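You operate a simulated robot arm through the tools that you are given. There is no shell and no other tool. Be economical: measure what you need, move in short steps, check, and stop when the job is done.

Carry out the task below with a simulated robot arm. There is one attempt and no reset: what you move stays moved.

JOB
Wind a full bobbin with the thread that the note names.
Fine: Spool in its cup, bobbin on its seat, switch on, press the green button once. Watch it fill, then switch off. Leave the dial.

Only the result counts: the job must be done as asked and must still hold three seconds after the hand-in. Knocking over, shifting, dropping, spilling or breaking anything else fails it.

ROBOT AND FRAMES
A 6-joint arm with a two-finger parallel gripper, fixed in place. Base frame: the origin is at the foot of the arm, x ahead of it, y to its left, z up; the work surface is at about z = 74. Units: cm, degrees, N and s.
With the tool pointing down near the work surface it reaches from about 26 to 68 cm from the base axis. Its first joint turns from -66.0 to 66.0 degrees. Payload 2.9 kg.
The tool frame sits at the grasp point between the pads (the TCP): z along the fingers, y along the line on which they close. The tips reach 3 cm beyond it. The gripper opens to 11 cm. The fingers are 2 cm wide and 1 cm thick; the gripper's body (4.8 by 11.2 cm) begins 5.5 cm behind the TCP.
Orientation is that of the tool frame in the base frame, as a unit quaternion [x, y, z, w]. With the fingers straight down and closing along the base's y, the tool's x points along the base's -x, its y along +y and its z along -z.

CONTROLS
- The arm moves only by the tool servo_tool. Its argument "moves" is a list of rows, each an object (a shift or turn left out is 0, a gripper value left out holds the last) with "dr": the turn, a rotation vector about the base's x, y, z in degrees, a list of three; "slide": the shift along the base's x, y, z in cm, a list of three; "fingers": the opening, from 0 (shut) to 1 (fully open). In form: [{"dr": [ax, ay, az], "slide": [dx, dy, dz], "fingers": fingers}, ...]. A call has 1 to 8 rows; each row is the pose to reach, as a shift and turn from the pose commanded when the call began. A row lasts 0.2 s, in which the tool goes at most 5 cm and 8.6 degrees; a call with a longer step from one row to the next is refused whole, and so is a gripper value outside its range. Where a pose cannot be reached the arm comes as near as it can. A force on the tool above 40 N (or 10 N above the force at the start of the call, whichever is more), or a blocked arm, ends the call early, and 0.2 s more pass. The fingers move at their own pace (about 10.8 cm/s each) and stop on an object; they squeeze with about 37 N. The grip force told is the motor's: it shows also when the fingers shut on nothing. Time passes only in rows, and 0.2 s behind the last, so rows that repeat a pose let the fingers close. It gives the time, the measured TCP pose, the force on the tool (base axes), the opening and the grip force at its end, in the units of the frame above (readings bear some noise), with the torque about the TCP (base axes, N m) and any sound that the robot's microphone picked up.
- Cameras (640 x 400 px; columns grow to the right, rows downward): "scene" is fixed at [5.71, 41.76, 139.03]; the picture's right is [-0.91, -0.41, 0.00], its down [-0.21, 0.48, -0.85] and it looks along [0.35, -0.78, -0.53] (base axes); focal length 374 px, centre (320, 200). "wrist" rides on the gripper at [7.2, 1.7, -10.3] in the tool frame; the picture's right is [-0.23, 0.97, 0.00], its down [-0.76, -0.18, -0.62] and it looks along [-0.61, -0.14, 0.78] (tool axes); focal length 222 px, centre (320, 200). There is no depth. A picture from a camera that has moved, and an enlarged one, comes with that camera's place and axes in the base frame and with its lens.
- snapshot(camera): a new picture of that camera. It takes no simulated time.
- enlarge(camera, box): a new picture of the part [left, top, right, bottom] of that camera's present view, enlarged. It takes no simulated time.
- sign_off(): hands the job in; it is judged then, once.

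Work in short steps. Places have to be worked out from the pictures, the camera data and where the tool is seen: move nearer, look again, correct. Check each grasp and each placing, and mend what went wrong. You have 120 turns and 68 pictures in all, those below and enlarged ones among them. Open the gripper and draw the arm clear of the work before you hand the job in, unless the task says otherwise; then end with one line.

The tools are called after "Call:" by a JSON object that holds its "fn" and its "kwargs". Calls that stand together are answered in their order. servo_tool: Moves the arm, as the interface text tells. Its arguments: {"type":"object","properties":{"moves":{"type":"array"}},"required":["moves"]} The other tools are called the same way: snapshot (camera) takes a picture; enlarge (camera, box) takes an enlarged picture of a part of a camera's view; sign_off () hands the job in.

At the start:

```text
t: 0.0
tcp_pos: [23.17, -29.15, 105.22]
orientation: [0.001, 1.0, 0.001, 0.0]
wrist_force: [-0.6, -0.7, 0.9]
ft_torque: [0.0, 0.03, -0.01]
grip_width: 10.99
grip_force: 0.0
```

scene: 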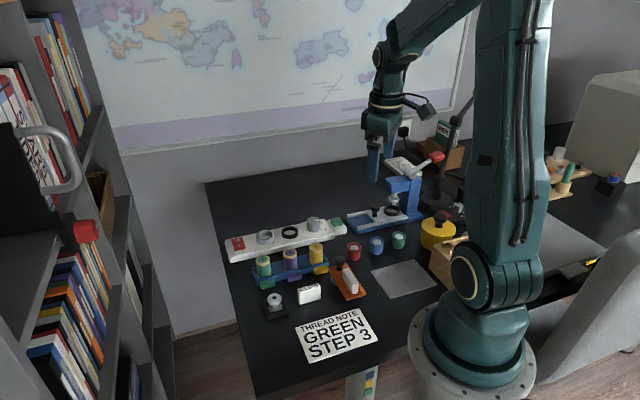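
wrist: 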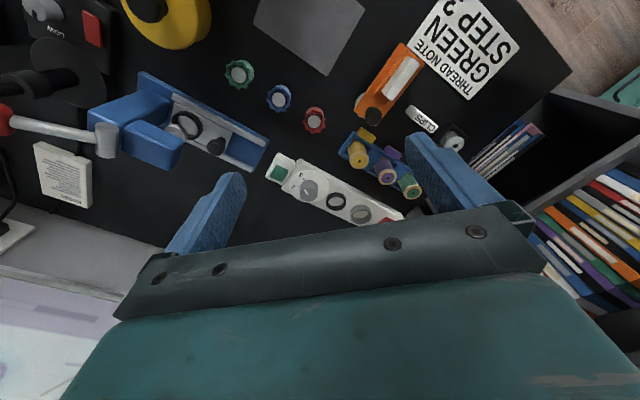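

The note says GREEN, STEP 3. I enlarge the work area to identify the parts.

Call:
{"fn": "enlarge", "kwargs": {"camera": "scene", "box": [210, 200, 370, 300]}}

Call:
{"fn": "enlarge", "kwargs": {"camera": "scene", "box": [250, 240, 410, 370]}}

Call:
{"fn": "enlarge", "kwargs": {"camera": "wrist", "box": [220, 60, 480, 230]}}

Call:
{"fn": "enlarge", "kwargs": {"camera": "scene", "box": [330, 140, 490, 260]}}

```text
4.00 times, centred on (290, 250) of scene
camera zoom: at [5.71, 41.76, 139.03], right [-0.91, -0.41, 0.0], down [-0.21, 0.48, -0.85], along [0.35, -0.78, -0.53], focal length 1497 px, centre (440, 0)
```

zoom: 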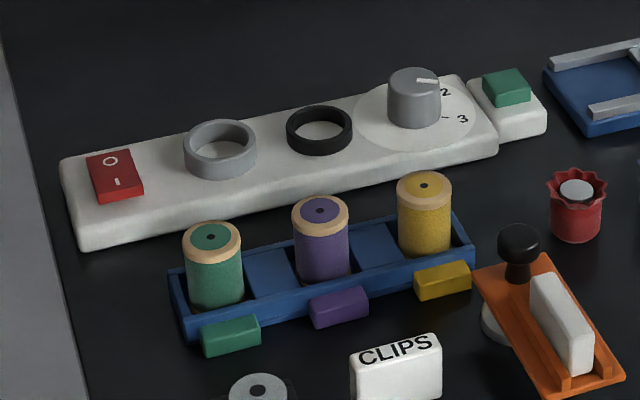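

```text
3.08 times, centred on (330, 305) of scene
camera zoom: at [5.71, 41.76, 139.03], right [-0.91, -0.41, 0.0], down [-0.21, 0.48, -0.85], along [0.35, -0.78, -0.53], focal length 1151 px, centre (289, -123)
```

zoom: 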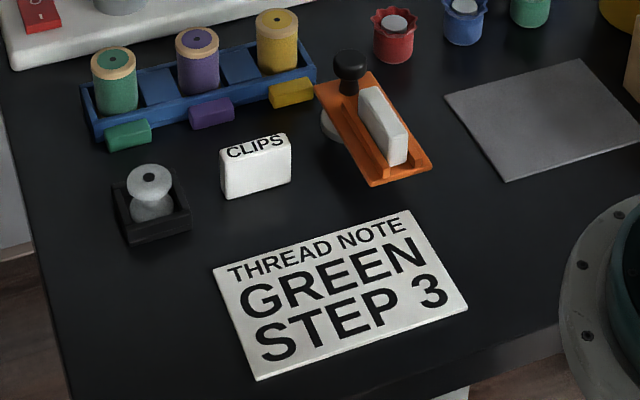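

```text
2.35 times, centred on (350, 145) of wrist
camera zoom: at [15.81, -27.57, 115.59], right [0.23, 0.97, 0.0], down [0.76, -0.18, 0.62], along [0.61, -0.14, -0.78], focal length 523 px, centre (249, 329)
```

zoom: 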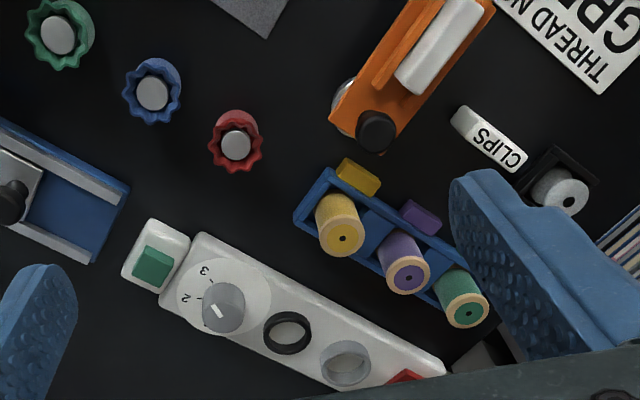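

```text
3.33 times, centred on (410, 200) of scene
camera zoom: at [5.71, 41.76, 139.03], right [-0.91, -0.41, 0.0], down [-0.21, 0.48, -0.85], along [0.35, -0.78, -0.53], focal length 1247 px, centre (20, 200)
```

zoom: 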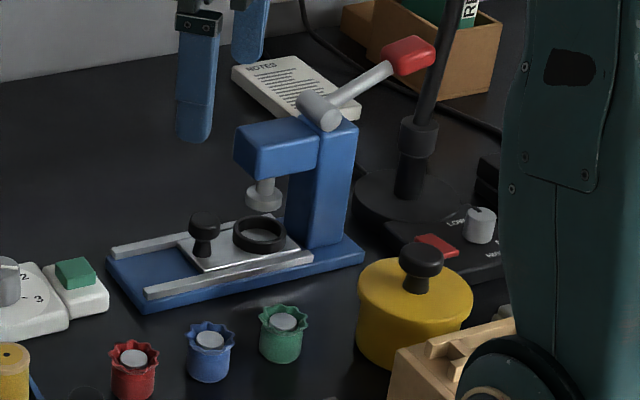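

The green spool is near (46, -15.4) with its top near z 80. The rack and the winder run along about (0.7, 0.7). I turn the tool +45° and move above the green spool to look.

Call:
{"fn": "servo_tool", "kwargs": {"moves": [{"slide": [3.3, 2, -1.5], "dr": [0, 0, 6.5]}, {"slide": [6.6, 4, -3], "dr": [0, 0, 13]}, {"slide": [9.9, 6, -5], "dr": [0, 0, 19.5]}, {"slide": [13.2, 8, -7], "dr": [0, 0, 26]}, {"slide": [16.5, 10, -9], "dr": [0, 0, 32.5]}, {"slide": [19.8, 12, -11], "dr": [0, 0, 39]}, {"slide": [22.8, 13.8, -13], "dr": [0, 0, 45]}, {"slide": [22.8, 13.8, -13], "dr": [0, 0, 45]}]}}

Call:
{"fn": "snapshot", "kwargs": {"camera": "wrist"}}

Call:
{"fn": "snapshot", "kwargs": {"camera": "scene"}}

```text
t: 1.8
tcp_pos: [46.0, -15.24, 92.27]
orientation: [-0.383, 0.924, 0.0, -0.001]
wrist_force: [-0.3, 0.2, -0.4]
ft_torque: [-0.03, 0.0, -0.04]
grip_width: 10.99
grip_force: 0.2
```

```text
61 pictures are left
camera wrist: at [39.53, -19.32, 102.6], right [-0.53, 0.85, 0.0], down [0.66, 0.41, 0.62], along [0.53, 0.33, -0.78], focal length 222 px, centre (320, 200)
```

wrist: 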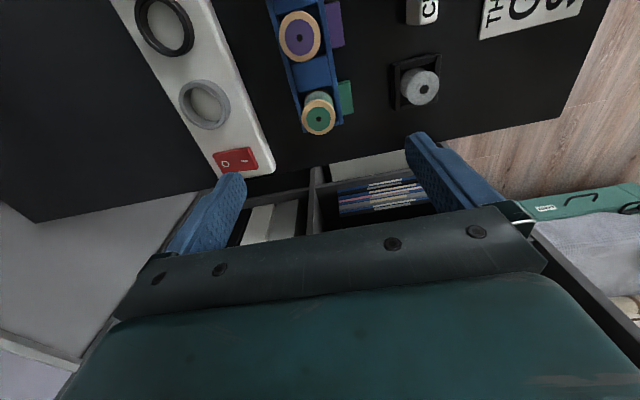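

```text
60 pictures are left
```

scene: 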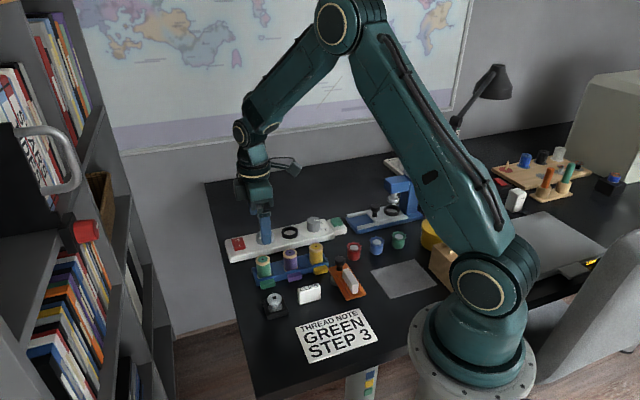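

Call:
{"fn": "enlarge", "kwargs": {"camera": "wrist", "box": [120, 0, 460, 180]}}

Call:
{"fn": "enlarge", "kwargs": {"camera": "scene", "box": [215, 205, 355, 325]}}

```text
1.88 times, centred on (290, 90) of wrist
camera zoom: at [39.53, -19.32, 102.6], right [-0.53, 0.85, 0.0], down [0.66, 0.41, 0.62], along [0.53, 0.33, -0.78], focal length 418 px, centre (376, 407)
```

zoom: 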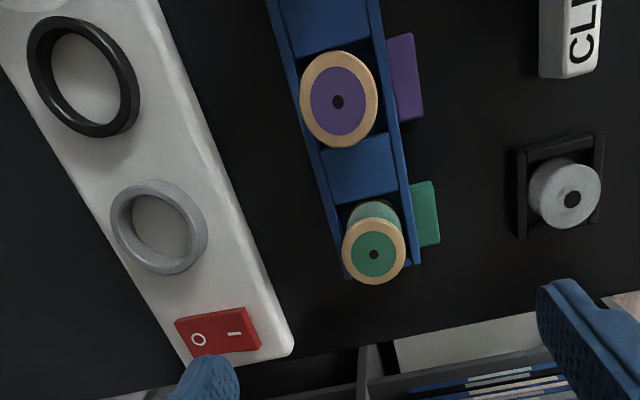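

```text
3.33 times, centred on (285, 265) of scene
camera zoom: at [5.71, 41.76, 139.03], right [-0.91, -0.41, 0.0], down [-0.21, 0.48, -0.85], along [0.35, -0.78, -0.53], focal length 1247 px, centre (437, -17)
```

zoom: 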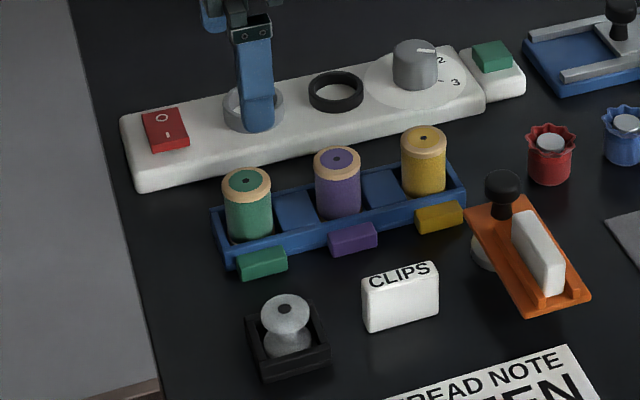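

Both cameras agree: green spool at about (46.1, -15.3) with top z≈79.9, cup at (52.2, -26.3), black seat at (47.2, -31.1) and bobbin at (38.6, -7.4). I go down so that the tips hold the upper half of the spool, with the fingers still open.

Call:
{"fn": "servo_tool", "kwargs": {"moves": [{"slide": [0.15, 0.0, -4], "fingers": 0.62}, {"slide": [0.15, 0.0, -8], "fingers": 0.62}, {"slide": [0.15, 0.0, -10], "fingers": 0.62}, {"slide": [0.15, 0.0, -12], "fingers": 0.62}, {"slide": [0.15, 0.0, -12], "fingers": 0.62}]}}

Call:
{"fn": "snapshot", "kwargs": {"camera": "wrist"}}

Call:
{"fn": "enlarge", "kwargs": {"camera": "scene", "box": [215, 205, 355, 305]}}

```text
t: 3.0
tcp_pos: [46.06, -15.44, 80.26]
orientation: [-0.383, 0.924, 0.0, 0.0]
wrist_force: [-0.7, 0.5, -0.4]
ft_torque: [-0.05, 0.01, 0.03]
grip_width: 6.81
grip_force: 0.0
```

```text
57 pictures are left
camera wrist: at [39.7, -19.39, 90.62], right [-0.53, 0.85, 0.0], down [0.66, 0.41, 0.62], along [0.53, 0.33, -0.78], focal length 222 px, centre (320, 200)
```

wrist: 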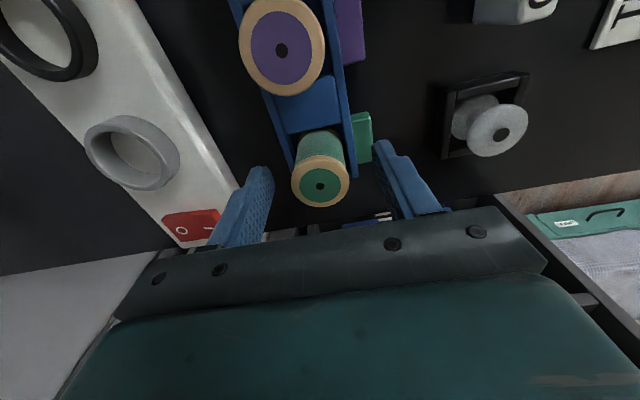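

```text
4.00 times, centred on (285, 255) of scene
camera zoom: at [5.71, 41.76, 139.03], right [-0.91, -0.41, 0.0], down [-0.21, 0.48, -0.85], along [0.35, -0.78, -0.53], focal length 1497 px, centre (460, -20)
```

zoom: 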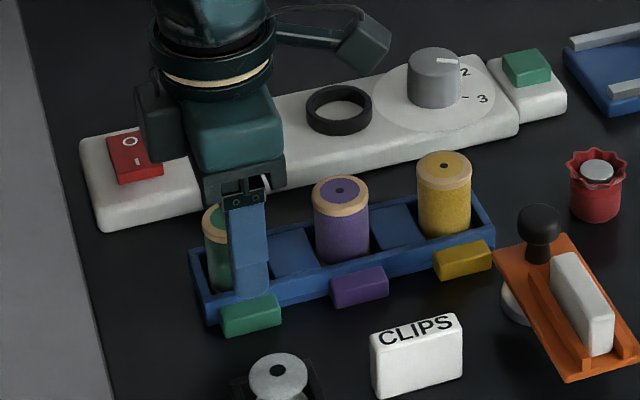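

The spool top is at the TCP pixel, centred between the pads. I close on it.

Call:
{"fn": "servo_tool", "kwargs": {"moves": [{"fingers": 0.3}, {"fingers": 0.15}, {"fingers": 0.15}, {"fingers": 0.15}]}}

```text
t: 4.0
tcp_pos: [46.16, -15.3, 80.35]
orientation: [-0.383, 0.924, 0.0, 0.0]
wrist_force: [1.3, -0.5, 6.4]
ft_torque: [-0.03, 0.0, 0.03]
grip_width: 3.32
grip_force: 37.2
```

It is held at 3.32 cm. I lift straight up and check.

Call:
{"fn": "servo_tool", "kwargs": {"moves": [{"slide": [0, 0, 1]}, {"slide": [0, 0, 3]}, {"slide": [0, 0, 6]}, {"slide": [0, 0, 9]}, {"slide": [0, 0, 9]}]}}

Call:
{"fn": "snapshot", "kwargs": {"camera": "wrist"}}

Call:
{"fn": "enlarge", "kwargs": {"camera": "scene", "box": [215, 185, 355, 305]}}

```text
t: 5.2
tcp_pos: [46.15, -15.49, 89.19]
orientation: [-0.383, 0.924, 0.0, 0.0]
wrist_force: [0.3, 1.3, -0.6]
ft_torque: [0.0, -0.02, -0.01]
grip_width: 3.32
grip_force: 37.5
```

```text
55 pictures are left
camera wrist: at [39.75, -19.42, 99.63], right [-0.53, 0.85, 0.0], down [0.66, 0.41, 0.62], along [0.53, 0.33, -0.78], focal length 222 px, centre (320, 200)
```

wrist: 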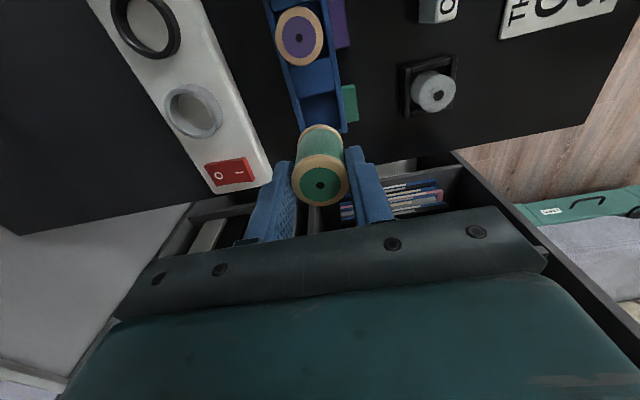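

```text
3.33 times, centred on (285, 245) of scene
camera zoom: at [5.71, 41.76, 139.03], right [-0.91, -0.41, 0.0], down [-0.21, 0.48, -0.85], along [0.35, -0.78, -0.53], focal length 1247 px, centre (437, 50)
```

zoom: 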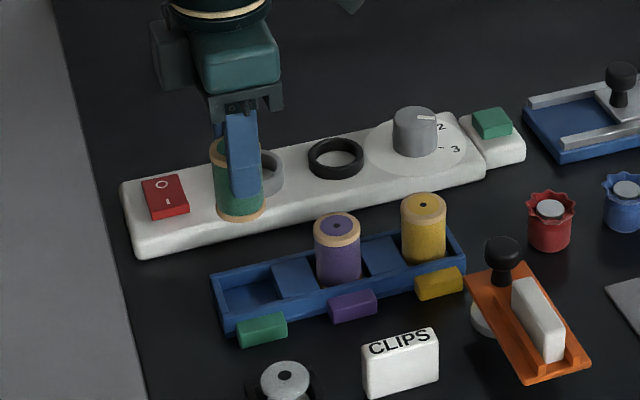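

The spool is lifted. I carry it to about (52.2, -26.3), above the grey cup, and look.

Call:
{"fn": "servo_tool", "kwargs": {"moves": [{"slide": [1.5, -2.7, 0]}, {"slide": [3, -5.4, 0]}, {"slide": [4.5, -8.1, 0]}, {"slide": [6.0, -10.85, 0]}, {"slide": [6.0, -10.85, 0]}]}}

Call:
{"fn": "snapshot", "kwargs": {"camera": "wrist"}}

Call:
{"fn": "enlarge", "kwargs": {"camera": "scene", "box": [215, 185, 355, 285]}}

```text
t: 6.4
tcp_pos: [52.23, -26.26, 89.29]
orientation: [-0.383, 0.924, 0.0, 0.0]
wrist_force: [0.1, 0.2, -0.5]
ft_torque: [0.03, 0.0, -0.02]
grip_width: 3.36
grip_force: 36.9
```

```text
53 pictures are left
camera wrist: at [45.69, -30.27, 99.6], right [-0.53, 0.85, 0.0], down [0.66, 0.41, 0.62], along [0.53, 0.33, -0.78], focal length 222 px, centre (320, 200)
```

wrist: 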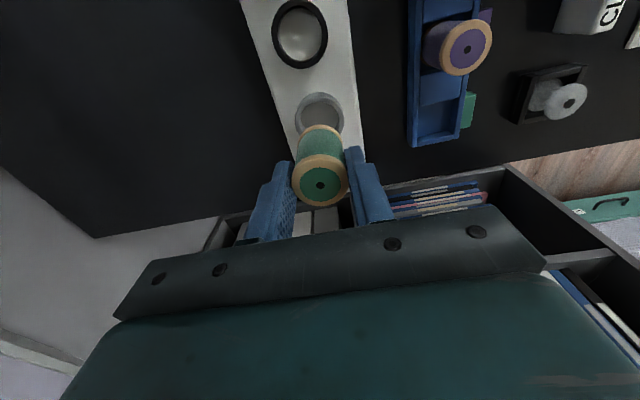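

```text
4.00 times, centred on (285, 235) of scene
camera zoom: at [5.71, 41.76, 139.03], right [-0.91, -0.41, 0.0], down [-0.21, 0.48, -0.85], along [0.35, -0.78, -0.53], focal length 1497 px, centre (460, 60)
```

zoom: 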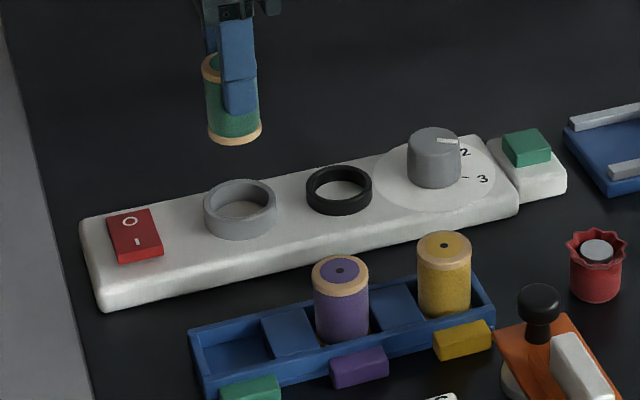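

Call:
{"fn": "enlarge", "kwargs": {"camera": "wrist", "box": [256, 70, 384, 150]}}

```text
5.00 times, centred on (320, 110) of wrist
camera zoom: at [45.69, -30.27, 99.6], right [-0.53, 0.85, 0.0], down [0.66, 0.41, 0.62], along [0.53, 0.33, -0.78], focal length 1111 px, centre (320, 650)
```

zoom: 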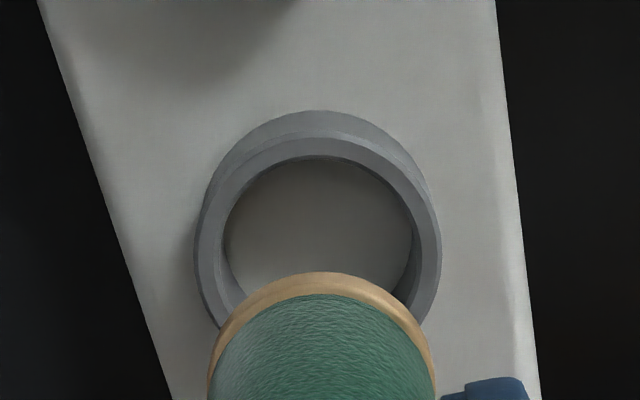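

The lateral alignment is within about 0.05 cm. Ring inner diameter is ≈3.76 and the spool is 3.36, so there is 0.2 cm of clearance each side. I lower the spool to just above the ring and check again.

Call:
{"fn": "servo_tool", "kwargs": {"moves": [{"slide": [0, 0, -2]}, {"slide": [0, 0, -4]}, {"slide": [0, 0, -5]}, {"slide": [0, 0, -5]}]}}

Call:
{"fn": "enlarge", "kwargs": {"camera": "wrist", "box": [256, 70, 384, 150]}}

Call:
{"fn": "enlarge", "kwargs": {"camera": "scene", "box": [235, 205, 315, 255]}}

```text
t: 7.4
tcp_pos: [52.14, -26.25, 84.18]
orientation: [-0.382, 0.924, 0.0, 0.0]
wrist_force: [0.2, -0.2, -1.2]
ft_torque: [-0.02, 0.01, -0.02]
grip_width: 3.32
grip_force: 36.7
```

```text
5.00 times, centred on (320, 110) of wrist
camera zoom: at [45.71, -30.23, 94.61], right [-0.53, 0.85, 0.0], down [0.66, 0.41, 0.62], along [0.53, 0.33, -0.78], focal length 1111 px, centre (320, 650)
```

zoom: 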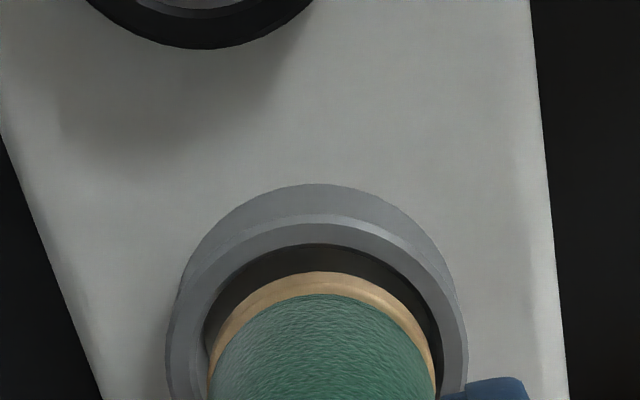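

```text
8.00 times, centred on (275, 230) of scene
camera zoom: at [5.71, 41.76, 139.03], right [-0.91, -0.41, 0.0], down [-0.21, 0.48, -0.85], along [0.35, -0.78, -0.53], focal length 2993 px, centre (680, -40)
```

zoom: 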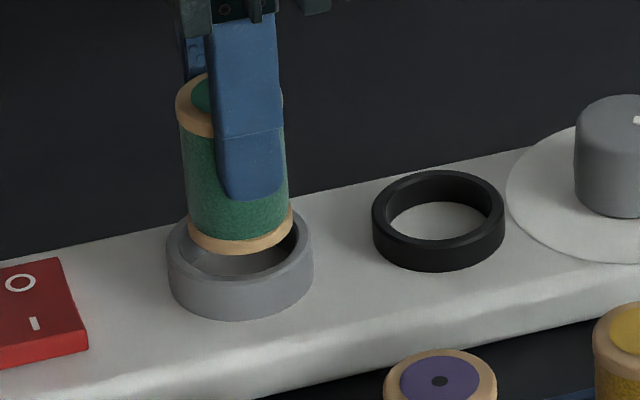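

Both views show the spool centred over the cup. I lower slowly into it.

Call:
{"fn": "servo_tool", "kwargs": {"moves": [{"slide": [0, 0, -0.4]}, {"slide": [0, 0, -0.8]}, {"slide": [0, 0, -1.2]}, {"slide": [0, 0, -1.6]}, {"slide": [0, 0, -1.9]}, {"slide": [0, 0, -2.1]}, {"slide": [0, 0, -2.3]}, {"slide": [0, 0, -2.4]}]}}

Call:
{"fn": "enlarge", "kwargs": {"camera": "scene", "box": [235, 205, 315, 255]}}

```text
t: 9.2
tcp_pos: [52.12, -26.23, 82.08]
orientation: [-0.383, 0.924, -0.001, 0.0]
wrist_force: [-3.0, 1.1, 13.8]
ft_torque: [0.14, 0.23, 0.03]
grip_width: 3.31
grip_force: 36.9
```

```text
8.00 times, centred on (275, 230) of scene
camera zoom: at [5.68, 41.77, 139.03], right [-0.91, -0.41, 0.0], down [-0.21, 0.48, -0.85], along [0.35, -0.78, -0.52], focal length 2993 px, centre (680, -40)
```

zoom: 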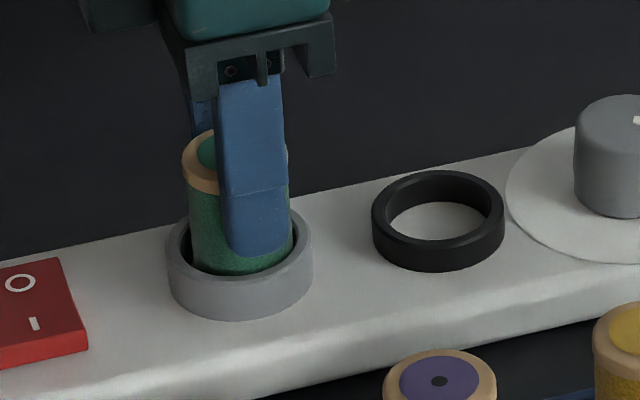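

The spool is in the cup and resting on its floor (14 N). I open the fingers and rise.

Call:
{"fn": "servo_tool", "kwargs": {"moves": [{"slide": [0, 0, -2.2], "fingers": 0.6}, {"slide": [0, 0, -2.2], "fingers": 0.6}, {"slide": [0, 0, -2.0], "fingers": 0.6}, {"slide": [0, 0, 1], "fingers": 0.6}, {"slide": [0, 0, 5], "fingers": 0.6}, {"slide": [0, 0, 9], "fingers": 0.6}]}}

Call:
{"fn": "enlarge", "kwargs": {"camera": "scene", "box": [215, 195, 375, 315]}}

Call:
{"fn": "enlarge", "kwargs": {"camera": "wrist", "box": [200, 0, 420, 150]}}

```text
t: 10.6
tcp_pos: [52.0, -26.18, 91.01]
orientation: [-0.383, 0.924, 0.001, 0.0]
wrist_force: [-0.6, 0.9, -0.6]
ft_torque: [-0.02, 0.0, -0.02]
grip_width: 6.62
grip_force: 0.1
```

```text
3.33 times, centred on (295, 255) of scene
camera zoom: at [5.71, 41.76, 139.03], right [-0.91, -0.41, 0.0], down [-0.21, 0.48, -0.85], along [0.35, -0.78, -0.53], focal length 1247 px, centre (403, 17)
```

zoom: 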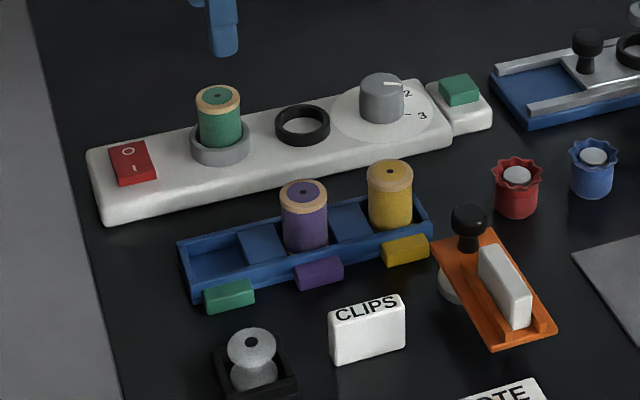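

```text
2.67 times, centred on (310, 75) of wrist
camera zoom: at [45.63, -30.17, 101.27], right [-0.53, 0.85, 0.0], down [0.66, 0.41, 0.62], along [0.53, 0.33, -0.78], focal length 592 px, centre (347, 533)
```

zoom: 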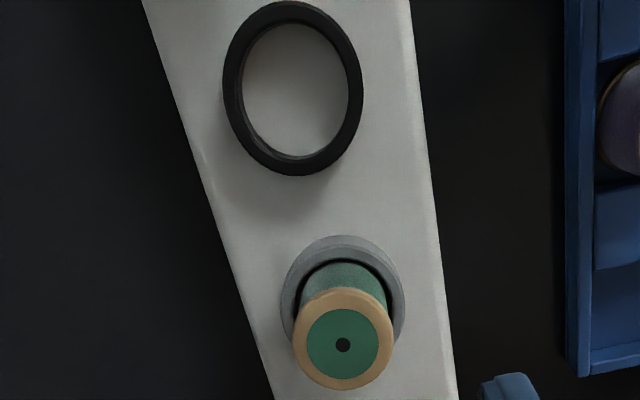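

The spool is seated in its cup. Next I move above the bobbin in its black tray at about (38.6, -7.4).

Call:
{"fn": "servo_tool", "kwargs": {"moves": [{"slide": [-2.3, 3.2, 0]}, {"slide": [-4.6, 6.4, 0]}, {"slide": [-6.9, 9.6, 0]}, {"slide": [-9.2, 12.8, 0]}, {"slide": [-11.5, 16, 0]}, {"slide": [-13.5, 18.8, -1]}, {"slide": [-13.5, 18.8, -1]}]}}

Call:
{"fn": "enlarge", "kwargs": {"camera": "wrist", "box": [220, 50, 420, 200]}}

Call:
{"fn": "enlarge", "kwargs": {"camera": "scene", "box": [235, 265, 335, 335]}}

```text
t: 12.2
tcp_pos: [38.58, -7.29, 89.75]
orientation: [-0.384, 0.923, 0.0, 0.0]
wrist_force: [0.5, 0.3, -0.6]
ft_torque: [0.03, -0.01, -0.01]
grip_width: 6.59
grip_force: 0.1
```

```text
2.67 times, centred on (320, 125) of wrist
camera zoom: at [32.11, -11.36, 100.15], right [-0.53, 0.85, 0.0], down [0.66, 0.41, 0.62], along [0.53, 0.33, -0.78], focal length 592 px, centre (320, 400)
```

zoom: 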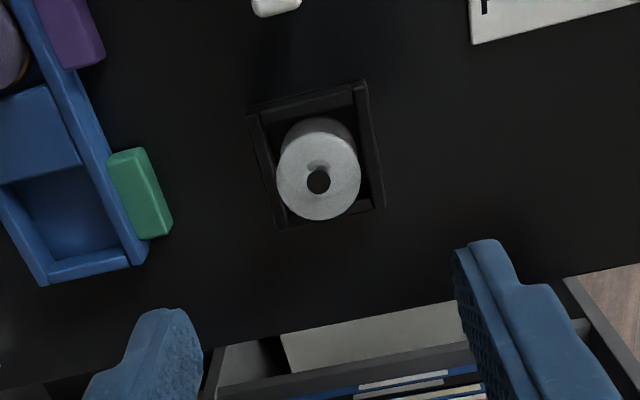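

```text
5.71 times, centred on (285, 300) of scene
camera zoom: at [5.71, 41.76, 139.03], right [-0.91, -0.41, 0.0], down [-0.21, 0.48, -0.85], along [0.35, -0.78, -0.53], focal length 2138 px, centre (520, -371)
```

zoom: 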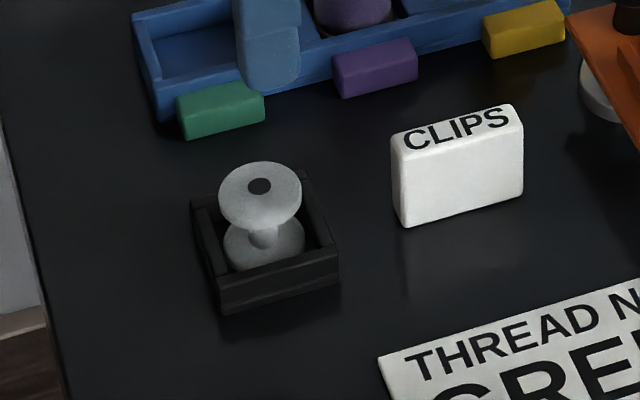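

The bobbin's top flange is at z≈78.1 and centred laterally; it lies about 0.25 cm toward the base. I go down to z 81.5 with that correction and check before grasping.

Call:
{"fn": "servo_tool", "kwargs": {"moves": [{"slide": [-0.2, -0.15, -4]}, {"slide": [-0.2, -0.15, -7]}, {"slide": [-0.2, -0.15, -8.2]}, {"slide": [-0.2, -0.15, -8.2]}]}}

Call:
{"fn": "enlarge", "kwargs": {"camera": "wrist", "box": [220, 90, 420, 240]}}

```text
t: 13.2
tcp_pos: [38.41, -7.61, 81.56]
orientation: [-0.383, 0.924, 0.0, 0.001]
wrist_force: [0.0, -0.6, -0.3]
ft_torque: [0.0, -0.02, 0.01]
grip_width: 6.59
grip_force: 0.0
```

```text
2.67 times, centred on (320, 165) of wrist
camera zoom: at [32.05, -11.56, 91.94], right [-0.53, 0.85, 0.0], down [0.66, 0.41, 0.62], along [0.53, 0.33, -0.78], focal length 592 px, centre (320, 293)
```

zoom: 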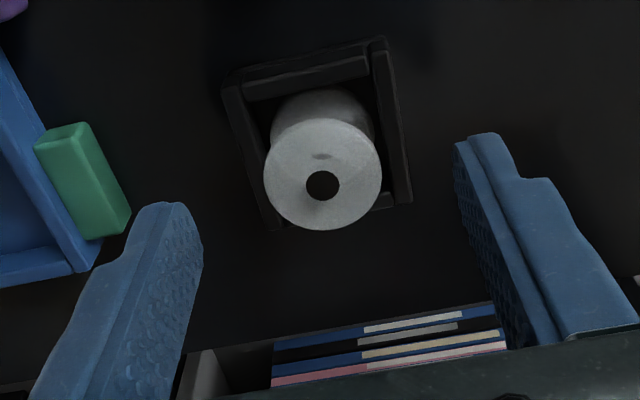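

The bobbin's flange is nearly centred and needs a shift of about (-0.13, 0). I descend to z≈79.2, so that the tips hold below the top flange and above the tray walls, and close.

Call:
{"fn": "servo_tool", "kwargs": {"moves": [{"slide": [-0.13, 0, -1.2]}, {"slide": [-0.13, 0, -2.35]}, {"slide": [-0.13, 0, -2.35]}, {"slide": [-0.13, 0, -2.35], "fingers": 0.4}, {"slide": [-0.13, 0, -2.35], "fingers": 0.2}, {"slide": [-0.13, 0, -2.35], "fingers": 0.2}, {"slide": [-0.13, 0, -2.35], "fingers": 0.2}]}}

Call:
{"fn": "enlarge", "kwargs": {"camera": "wrist", "box": [220, 90, 420, 240]}}

Call:
{"fn": "enlarge", "kwargs": {"camera": "scene", "box": [235, 265, 335, 335]}}

```text
t: 14.8
tcp_pos: [38.3, -7.56, 79.41]
orientation: [-0.383, 0.924, 0.0, 0.0]
wrist_force: [-0.1, -0.7, 0.9]
ft_torque: [-0.02, -0.03, 0.01]
grip_width: 2.92
grip_force: 36.6
```

```text
2.67 times, centred on (320, 165) of wrist
camera zoom: at [31.88, -11.6, 89.64], right [-0.53, 0.85, 0.0], down [0.66, 0.41, 0.62], along [0.53, 0.33, -0.78], focal length 592 px, centre (320, 293)
```

zoom: 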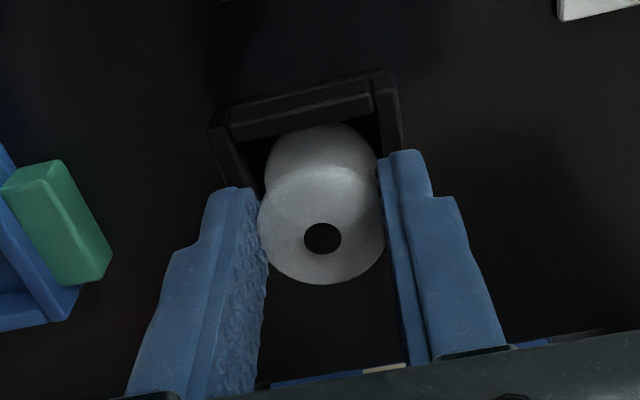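

```text
5.71 times, centred on (285, 300) of scene
camera zoom: at [5.71, 41.76, 139.03], right [-0.91, -0.41, 0.0], down [-0.21, 0.48, -0.85], along [0.35, -0.78, -0.53], focal length 2138 px, centre (520, -371)
```

zoom: 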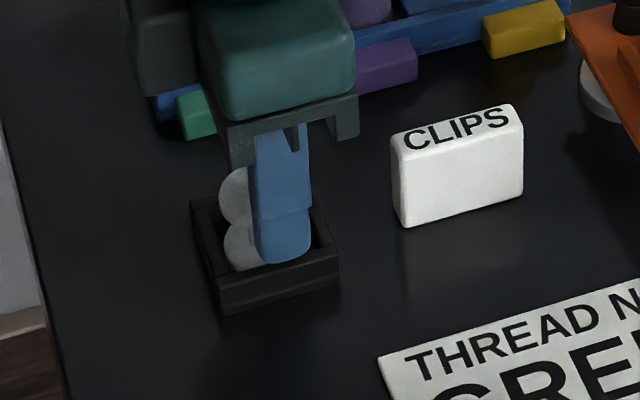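

It is gripped at 2.92 cm on the flange. I lift slowly and check that it hangs straight.

Call:
{"fn": "servo_tool", "kwargs": {"moves": [{"slide": [0, 0, 0.7]}, {"slide": [0, 0, 1.5]}, {"slide": [0, 0, 3]}, {"slide": [0, 0, 6]}, {"slide": [0, 0, 10]}, {"slide": [0, 0, 10]}]}}

Call:
{"fn": "enlarge", "kwargs": {"camera": "wrist", "box": [220, 90, 420, 240]}}

Call:
{"fn": "enlarge", "kwargs": {"camera": "scene", "box": [235, 215, 335, 335]}}

```text
t: 16.2
tcp_pos: [38.09, -7.63, 89.37]
orientation: [-0.382, 0.924, 0.0, 0.0]
wrist_force: [0.6, -0.6, -0.1]
ft_torque: [0.02, -0.02, 0.01]
grip_width: 2.94
grip_force: 37.2
```

```text
2.67 times, centred on (320, 165) of wrist
camera zoom: at [31.79, -11.62, 99.68], right [-0.53, 0.85, 0.0], down [0.66, 0.41, 0.62], along [0.53, 0.33, -0.78], focal length 592 px, centre (320, 293)
```

zoom: 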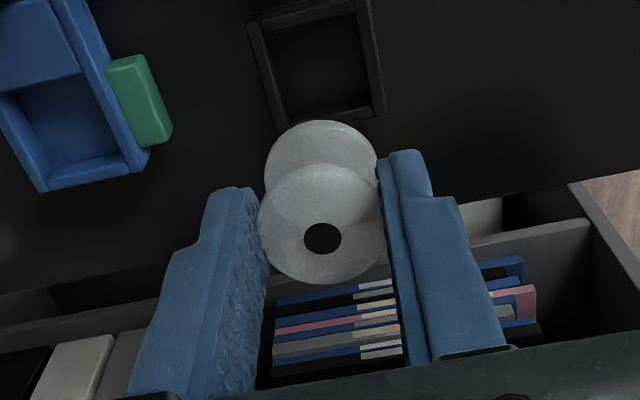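

```text
3.33 times, centred on (285, 275) of scene
camera zoom: at [5.71, 41.76, 139.03], right [-0.91, -0.41, 0.0], down [-0.21, 0.48, -0.85], along [0.35, -0.78, -0.53], focal length 1247 px, centre (437, -50)
```

zoom: 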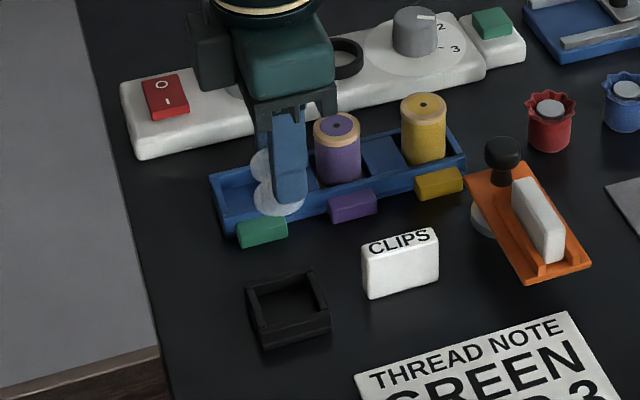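

The bobbin hangs straight and centred in the tool. I carry it to about (47.2, -31.2), above the black seat ring.

Call:
{"fn": "servo_tool", "kwargs": {"moves": [{"slide": [1.5, -3.9, 0]}, {"slide": [3, -7.9, 0]}, {"slide": [4.5, -11.8, 0]}, {"slide": [6, -15.7, 0]}, {"slide": [7.5, -19.6, 0]}, {"slide": [9.0, -23.6, 0]}, {"slide": [9.0, -23.6, 0]}]}}

Call:
{"fn": "enlarge", "kwargs": {"camera": "wrist", "box": [240, 60, 400, 180]}}

Call:
{"fn": "enlarge", "kwargs": {"camera": "scene", "box": [255, 195, 335, 255]}}

```text
t: 17.8
tcp_pos: [47.33, -31.19, 89.33]
orientation: [-0.383, 0.924, 0.0, 0.0]
wrist_force: [-0.6, -0.1, 0.0]
ft_torque: [-0.04, -0.01, 0.0]
grip_width: 2.98
grip_force: 37.1
```

```text
3.33 times, centred on (320, 120) of wrist
camera zoom: at [40.98, -35.27, 99.7], right [-0.53, 0.85, 0.0], down [0.66, 0.41, 0.62], along [0.53, 0.33, -0.78], focal length 740 px, centre (320, 467)
```

zoom: 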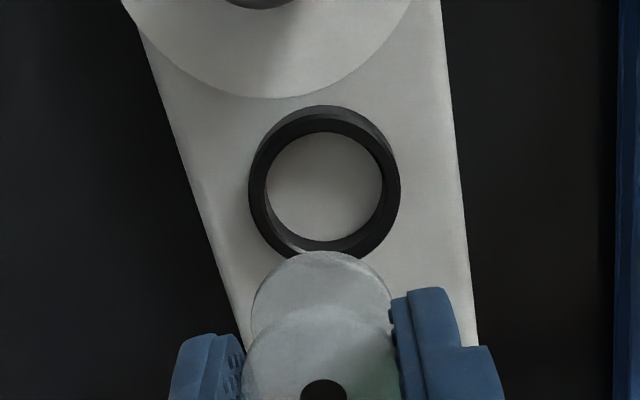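

```text
6.67 times, centred on (295, 225) of scene
camera zoom: at [5.71, 41.76, 139.03], right [-0.91, -0.41, 0.0], down [-0.21, 0.48, -0.85], along [0.35, -0.78, -0.53], focal length 2494 px, centre (487, 33)
```

zoom: 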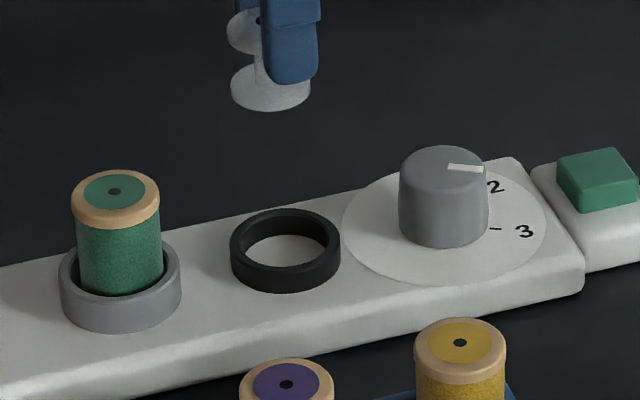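

The ring is about 0.15 cm toward the base from the tool axis. I correct by (-0.16, -0.04) and lower to just above the ring.

Call:
{"fn": "servo_tool", "kwargs": {"moves": [{"slide": [-0.16, -0.04, -2.5]}, {"slide": [-0.16, -0.04, -5]}, {"slide": [-0.16, -0.04, -6.2]}, {"slide": [-0.16, -0.04, -6.2]}]}}

Call:
{"fn": "enlarge", "kwargs": {"camera": "wrist", "box": [240, 80, 400, 200]}}

Call:
{"fn": "enlarge", "kwargs": {"camera": "scene", "box": [255, 195, 335, 255]}}

```text
t: 18.8
tcp_pos: [47.15, -31.22, 83.06]
orientation: [-0.383, 0.924, 0.0, 0.0]
wrist_force: [0.0, 1.2, -0.5]
ft_torque: [0.02, 0.0, -0.03]
grip_width: 2.97
grip_force: 36.9
```

```text
3.33 times, centred on (320, 140) of wrist
camera zoom: at [40.75, -35.25, 93.45], right [-0.53, 0.85, 0.0], down [0.66, 0.41, 0.62], along [0.53, 0.33, -0.78], focal length 740 px, centre (320, 400)
```

zoom: 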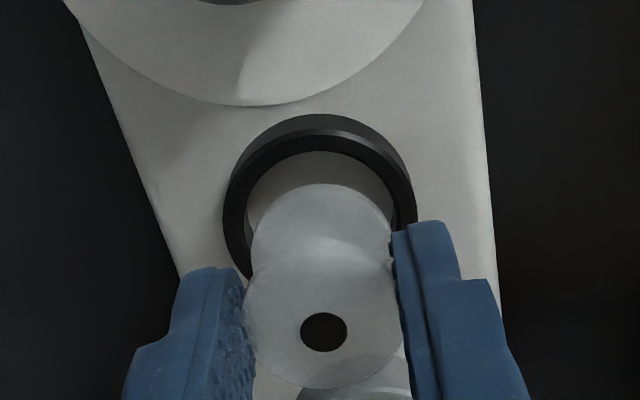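

```text
6.67 times, centred on (295, 225) of scene
camera zoom: at [5.71, 41.76, 139.03], right [-0.91, -0.41, 0.0], down [-0.21, 0.48, -0.85], along [0.35, -0.78, -0.53], focal length 2494 px, centre (487, 33)
```

zoom: 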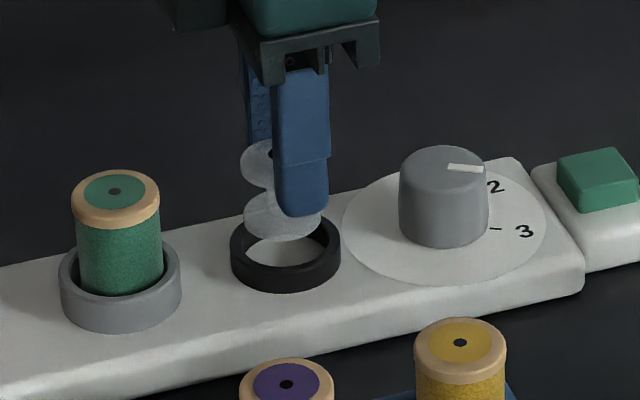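

It is aligned in both views. I lower slowly into the seat.

Call:
{"fn": "servo_tool", "kwargs": {"moves": [{"slide": [-0.05, -0.02, -0.5]}, {"slide": [-0.05, -0.02, -1.0]}, {"slide": [-0.05, -0.02, -1.4]}, {"slide": [-0.05, -0.02, -1.7]}, {"slide": [-0.05, -0.02, -2.0]}, {"slide": [-0.05, -0.02, -2.2]}, {"slide": [-0.05, -0.02, -2.4]}, {"slide": [-0.05, -0.02, -2.6]}]}}

Call:
{"fn": "enlarge", "kwargs": {"camera": "scene", "box": [255, 195, 335, 255]}}

Call:
{"fn": "enlarge", "kwargs": {"camera": "wrist", "box": [240, 80, 400, 200]}}

```text
t: 20.6
tcp_pos: [47.04, -31.32, 80.84]
orientation: [-0.383, 0.924, -0.001, 0.001]
wrist_force: [-7.7, 6.0, 31.9]
ft_torque: [0.44, 0.45, 0.01]
grip_width: 2.95
grip_force: 37.0
```

```text
6.67 times, centred on (295, 225) of scene
camera zoom: at [5.64, 41.8, 139.02], right [-0.91, -0.41, 0.0], down [-0.21, 0.48, -0.85], along [0.35, -0.78, -0.52], focal length 2494 px, centre (487, 33)
```

zoom: 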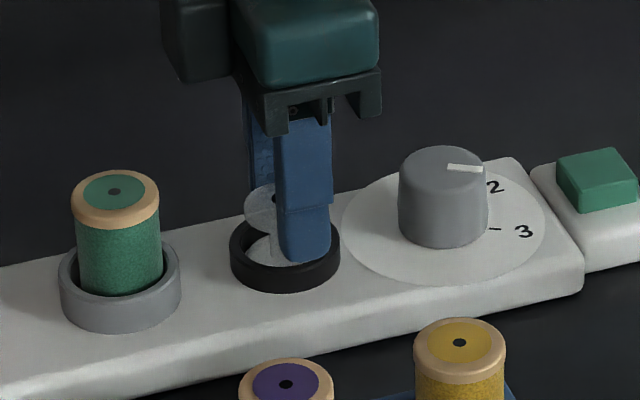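

```text
3.33 times, centred on (320, 140) of wrist
camera zoom: at [40.7, -35.3, 91.16], right [-0.53, 0.85, 0.0], down [0.66, 0.41, 0.62], along [0.53, 0.33, -0.78], focal length 740 px, centre (320, 400)
```

zoom: 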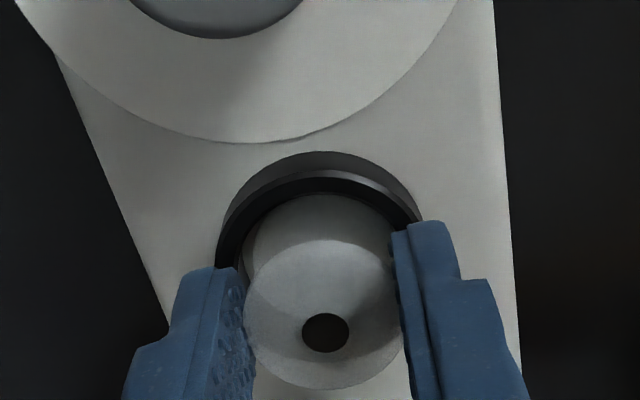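

The lower flange is inside the ring and bearing on its floor. I ease the pressure, release and rise.

Call:
{"fn": "servo_tool", "kwargs": {"moves": [{"slide": [0, 0, 0.3]}, {"slide": [0, 0, 0.35], "fingers": 0.45}, {"slide": [0, 0, 0.35], "fingers": 0.5}, {"slide": [0, 0, 0.35], "fingers": 0.5}, {"slide": [0, 0, 3], "fingers": 0.5}, {"slide": [0, 0, 7], "fingers": 0.5}, {"slide": [0, 0, 10], "fingers": 0.5}]}}

Call:
{"fn": "enlarge", "kwargs": {"camera": "scene", "box": [215, 195, 345, 285]}}

Call:
{"fn": "enlarge", "kwargs": {"camera": "wrist", "box": [220, 0, 420, 150]}}

```text
t: 22.2
tcp_pos: [47.2, -31.37, 90.44]
orientation: [-0.383, 0.924, -0.001, 0.0]
wrist_force: [0.0, 0.5, -0.3]
ft_torque: [-0.01, 0.01, 0.0]
grip_width: 5.5
grip_force: 0.0
```

```text
4.44 times, centred on (280, 240) of scene
camera zoom: at [5.71, 41.76, 139.03], right [-0.91, -0.41, 0.0], down [-0.21, 0.48, -0.85], along [0.35, -0.78, -0.53], focal length 1663 px, centre (498, 22)
```

zoom: 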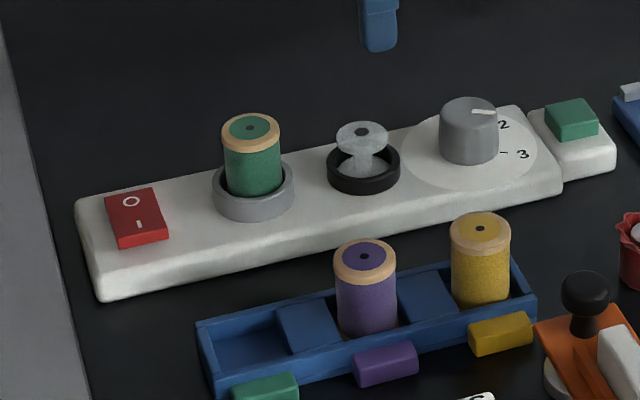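

```text
2.67 times, centred on (320, 75) of wrist
camera zoom: at [40.61, -35.26, 100.85], right [-0.53, 0.85, 0.0], down [0.66, 0.41, 0.62], along [0.53, 0.33, -0.78], focal length 592 px, centre (320, 533)
```

zoom: 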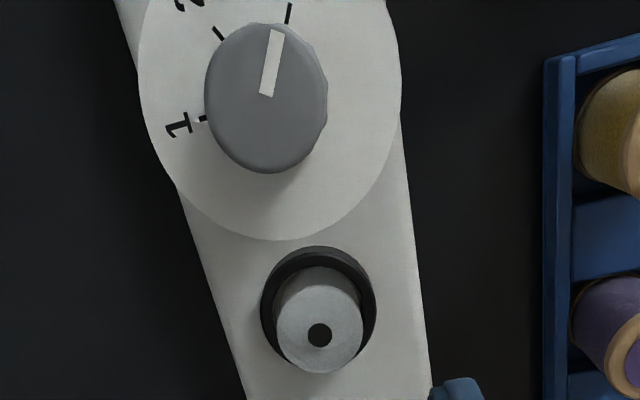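

Both are seated, and the dial already points at 3, so it stays. I shut the fingers as a poker and go above the red switch to see which side is up.

Call:
{"fn": "servo_tool", "kwargs": {"moves": [{"slide": [2.0, 2.5, 0], "fingers": 0}, {"slide": [4, 5, 0], "fingers": 0}, {"slide": [6, 7.5, 0], "fingers": 0}, {"slide": [8, 10, -1.2], "fingers": 0}, {"slide": [9.0, 11.3, -2.4], "fingers": 0}, {"slide": [9.0, 11.3, -2.4], "fingers": 0}]}}

Call:
{"fn": "enlarge", "kwargs": {"camera": "wrist", "box": [240, 60, 400, 180]}}

Call:
{"fn": "enlarge", "kwargs": {"camera": "scene", "box": [215, 215, 285, 265]}}

```text
t: 23.6
tcp_pos: [56.04, -19.83, 88.06]
orientation: [-0.383, 0.924, 0.0, -0.001]
wrist_force: [0.0, 0.4, 0.6]
ft_torque: [-0.02, 0.0, -0.01]
grip_width: 0.01
grip_force: 36.9
```

```text
3.33 times, centred on (320, 120) of wrist
camera zoom: at [49.6, -23.93, 98.42], right [-0.53, 0.85, 0.0], down [0.66, 0.41, 0.62], along [0.53, 0.33, -0.78], focal length 740 px, centre (320, 467)
```

zoom: 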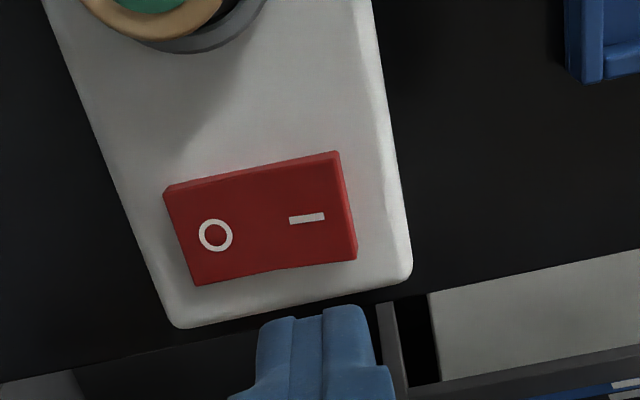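

```text
8.00 times, centred on (250, 240) of scene
camera zoom: at [5.71, 41.76, 139.03], right [-0.91, -0.41, 0.0], down [-0.21, 0.48, -0.85], along [0.35, -0.78, -0.53], focal length 2993 px, centre (880, -120)
```

zoom: 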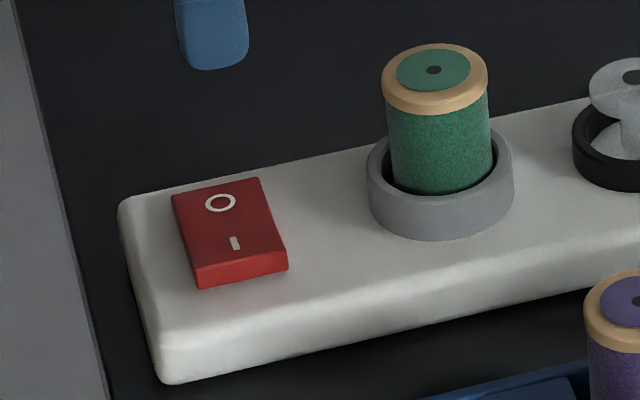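

The raised end is the "I" side, so it is off now. The "I" mark is at (56.4, -20.1), right under the tool, so I go down and press gently.

Call:
{"fn": "servo_tool", "kwargs": {"moves": [{"slide": [0.1, 0, -3.5]}, {"slide": [0.1, 0, -6]}, {"slide": [0.1, 0, -7.2]}, {"slide": [0.1, 0, -7.6]}, {"slide": [0.1, 0, -7.9]}, {"slide": [0.1, 0, -8.2]}, {"slide": [0.1, 0, -8.4]}, {"slide": [0.1, 0, -8.4]}]}}

Call:
{"fn": "enlarge", "kwargs": {"camera": "scene", "box": [215, 215, 285, 265]}}

```text
t: 25.4
tcp_pos: [56.2, -19.89, 80.01]
orientation: [-0.383, 0.924, 0.0, 0.0]
wrist_force: [-7.8, 2.5, 9.4]
ft_torque: [0.03, 0.17, -0.01]
grip_width: 0.0
grip_force: 37.1
heard: click
stopped in row 8: the force on the tool passed its limit at 42 N (the readings are from after the stop); the commanded pose is now the measured one
```

```text
8.00 times, centred on (250, 240) of scene
camera zoom: at [5.68, 41.77, 139.03], right [-0.91, -0.41, 0.0], down [-0.21, 0.48, -0.85], along [0.35, -0.78, -0.52], focal length 2993 px, centre (880, -120)
```

zoom: 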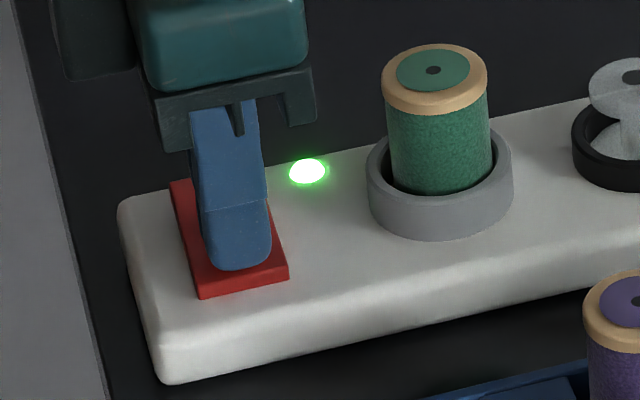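

It clicked and the green lamp lit. I rise and go over the green button.

Call:
{"fn": "servo_tool", "kwargs": {"moves": [{"slide": [0, 0, 4]}, {"slide": [0, 0, 8.5]}, {"slide": [-3, -3.4, 9.5]}, {"slide": [-6, -6.8, 9.5]}, {"slide": [-9, -10.2, 9.5]}, {"slide": [-12.1, -13.6, 9.5]}, {"slide": [-15.2, -17, 9.5]}, {"slide": [-18.4, -20.4, 9.5]}]}}

Call:
{"fn": "snapshot", "kwargs": {"camera": "wrist"}}

Call:
{"fn": "enlarge", "kwargs": {"camera": "scene", "box": [215, 195, 375, 295]}}

```text
t: 27.2
tcp_pos: [37.67, -40.37, 89.66]
orientation: [-0.383, 0.924, -0.001, 0.001]
wrist_force: [0.2, -0.4, -0.8]
ft_torque: [0.03, 0.02, -0.02]
grip_width: 0.0
grip_force: 37.0
```

```text
27 pictures are left
camera wrist: at [31.29, -44.3, 99.99], right [-0.53, 0.85, 0.0], down [0.66, 0.41, 0.62], along [0.53, 0.33, -0.78], focal length 222 px, centre (320, 200)
```

wrist: 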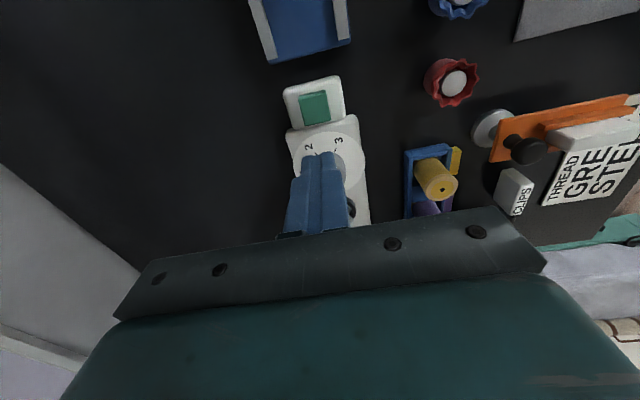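

```text
4.00 times, centred on (295, 245) of scene
camera zoom: at [5.71, 41.76, 139.03], right [-0.91, -0.41, 0.0], down [-0.21, 0.48, -0.85], along [0.35, -0.78, -0.53], focal length 1497 px, centre (420, 20)
```

zoom: 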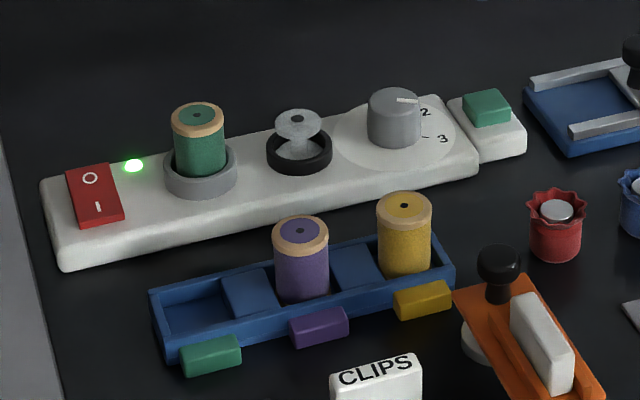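

The button is at about (37.35, -41.1) with its top near z 77. I shift and descend to just above it, then check.

Call:
{"fn": "servo_tool", "kwargs": {"moves": [{"slide": [-0.4, -0.7, -3]}, {"slide": [-0.4, -0.7, -6]}, {"slide": [-0.4, -0.7, -7.8]}, {"slide": [-0.4, -0.7, -7.8]}]}}

Call:
{"fn": "enlarge", "kwargs": {"camera": "wrist", "box": [240, 80, 400, 200]}}

Call:
{"fn": "enlarge", "kwargs": {"camera": "scene", "box": [295, 195, 375, 255]}}

```text
t: 28.2
tcp_pos: [37.35, -41.04, 81.59]
orientation: [-0.384, 0.923, -0.001, 0.0]
wrist_force: [-0.7, 0.3, -0.2]
ft_torque: [-0.02, -0.02, -0.02]
grip_width: 0.0
grip_force: 36.6
```

```text
3.33 times, centred on (320, 140) of wrist
camera zoom: at [30.93, -45.06, 92.07], right [-0.53, 0.85, 0.0], down [0.66, 0.41, 0.62], along [0.53, 0.33, -0.78], focal length 740 px, centre (320, 400)
```

zoom: 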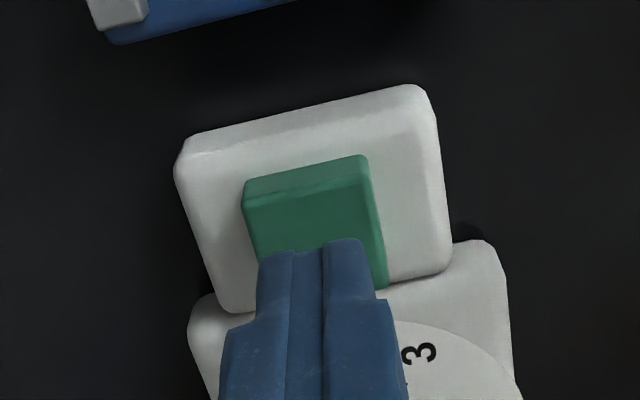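

```text
6.67 times, centred on (335, 225) of scene
camera zoom: at [5.71, 41.76, 139.03], right [-0.91, -0.41, 0.0], down [-0.21, 0.48, -0.85], along [0.35, -0.78, -0.53], focal length 2494 px, centre (220, 33)
```

zoom: 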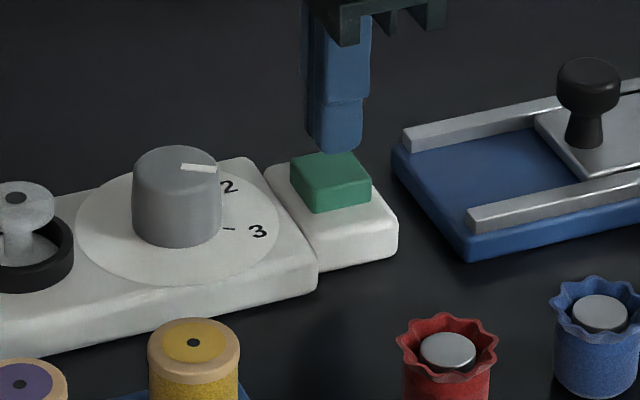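

It is centred over the button. I press down once, watching for a click.

Call:
{"fn": "servo_tool", "kwargs": {"moves": [{"slide": [0, 0, -1.2]}, {"slide": [0, 0, -1.6]}, {"slide": [0, 0, -1.9]}, {"slide": [0, 0, -2.1]}, {"slide": [0, 0, -2.2]}]}}

```text
t: 29.4
tcp_pos: [37.39, -40.93, 79.67]
orientation: [-0.384, 0.923, -0.001, 0.0]
wrist_force: [-5.4, 6.0, 18.1]
ft_torque: [0.17, 0.18, 0.0]
grip_width: 0.01
grip_force: 36.5
heard: click
```

It clicked once. I rise straight up and move back a little so that I can watch the bobbin.

Call:
{"fn": "servo_tool", "kwargs": {"moves": [{"slide": [0, 0, 2]}, {"slide": [0, 0, 6]}, {"slide": [0, 0, 10]}]}}

Call:
{"fn": "enlarge", "kwargs": {"camera": "scene", "box": [215, 195, 345, 275]}}

```text
t: 30.2
tcp_pos: [37.43, -40.92, 89.47]
orientation: [-0.384, 0.923, 0.0, 0.0]
wrist_force: [-0.3, 0.8, -0.1]
ft_torque: [-0.04, 0.01, -0.01]
grip_width: 0.0
grip_force: 37.5
```

```text
4.92 times, centred on (280, 235) of scene
camera zoom: at [5.71, 41.76, 139.03], right [-0.91, -0.41, 0.0], down [-0.21, 0.48, -0.85], along [0.35, -0.78, -0.53], focal length 1842 px, centre (517, 28)
```

zoom: 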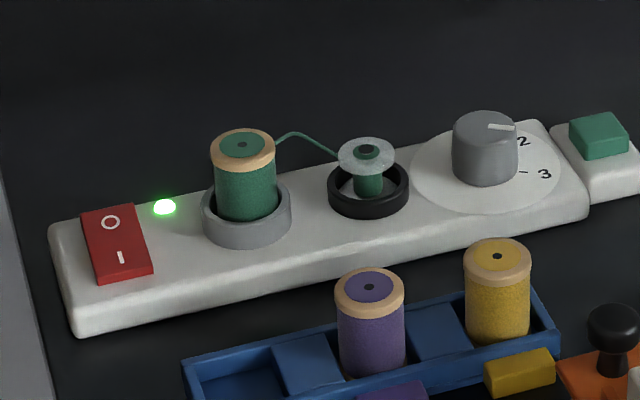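

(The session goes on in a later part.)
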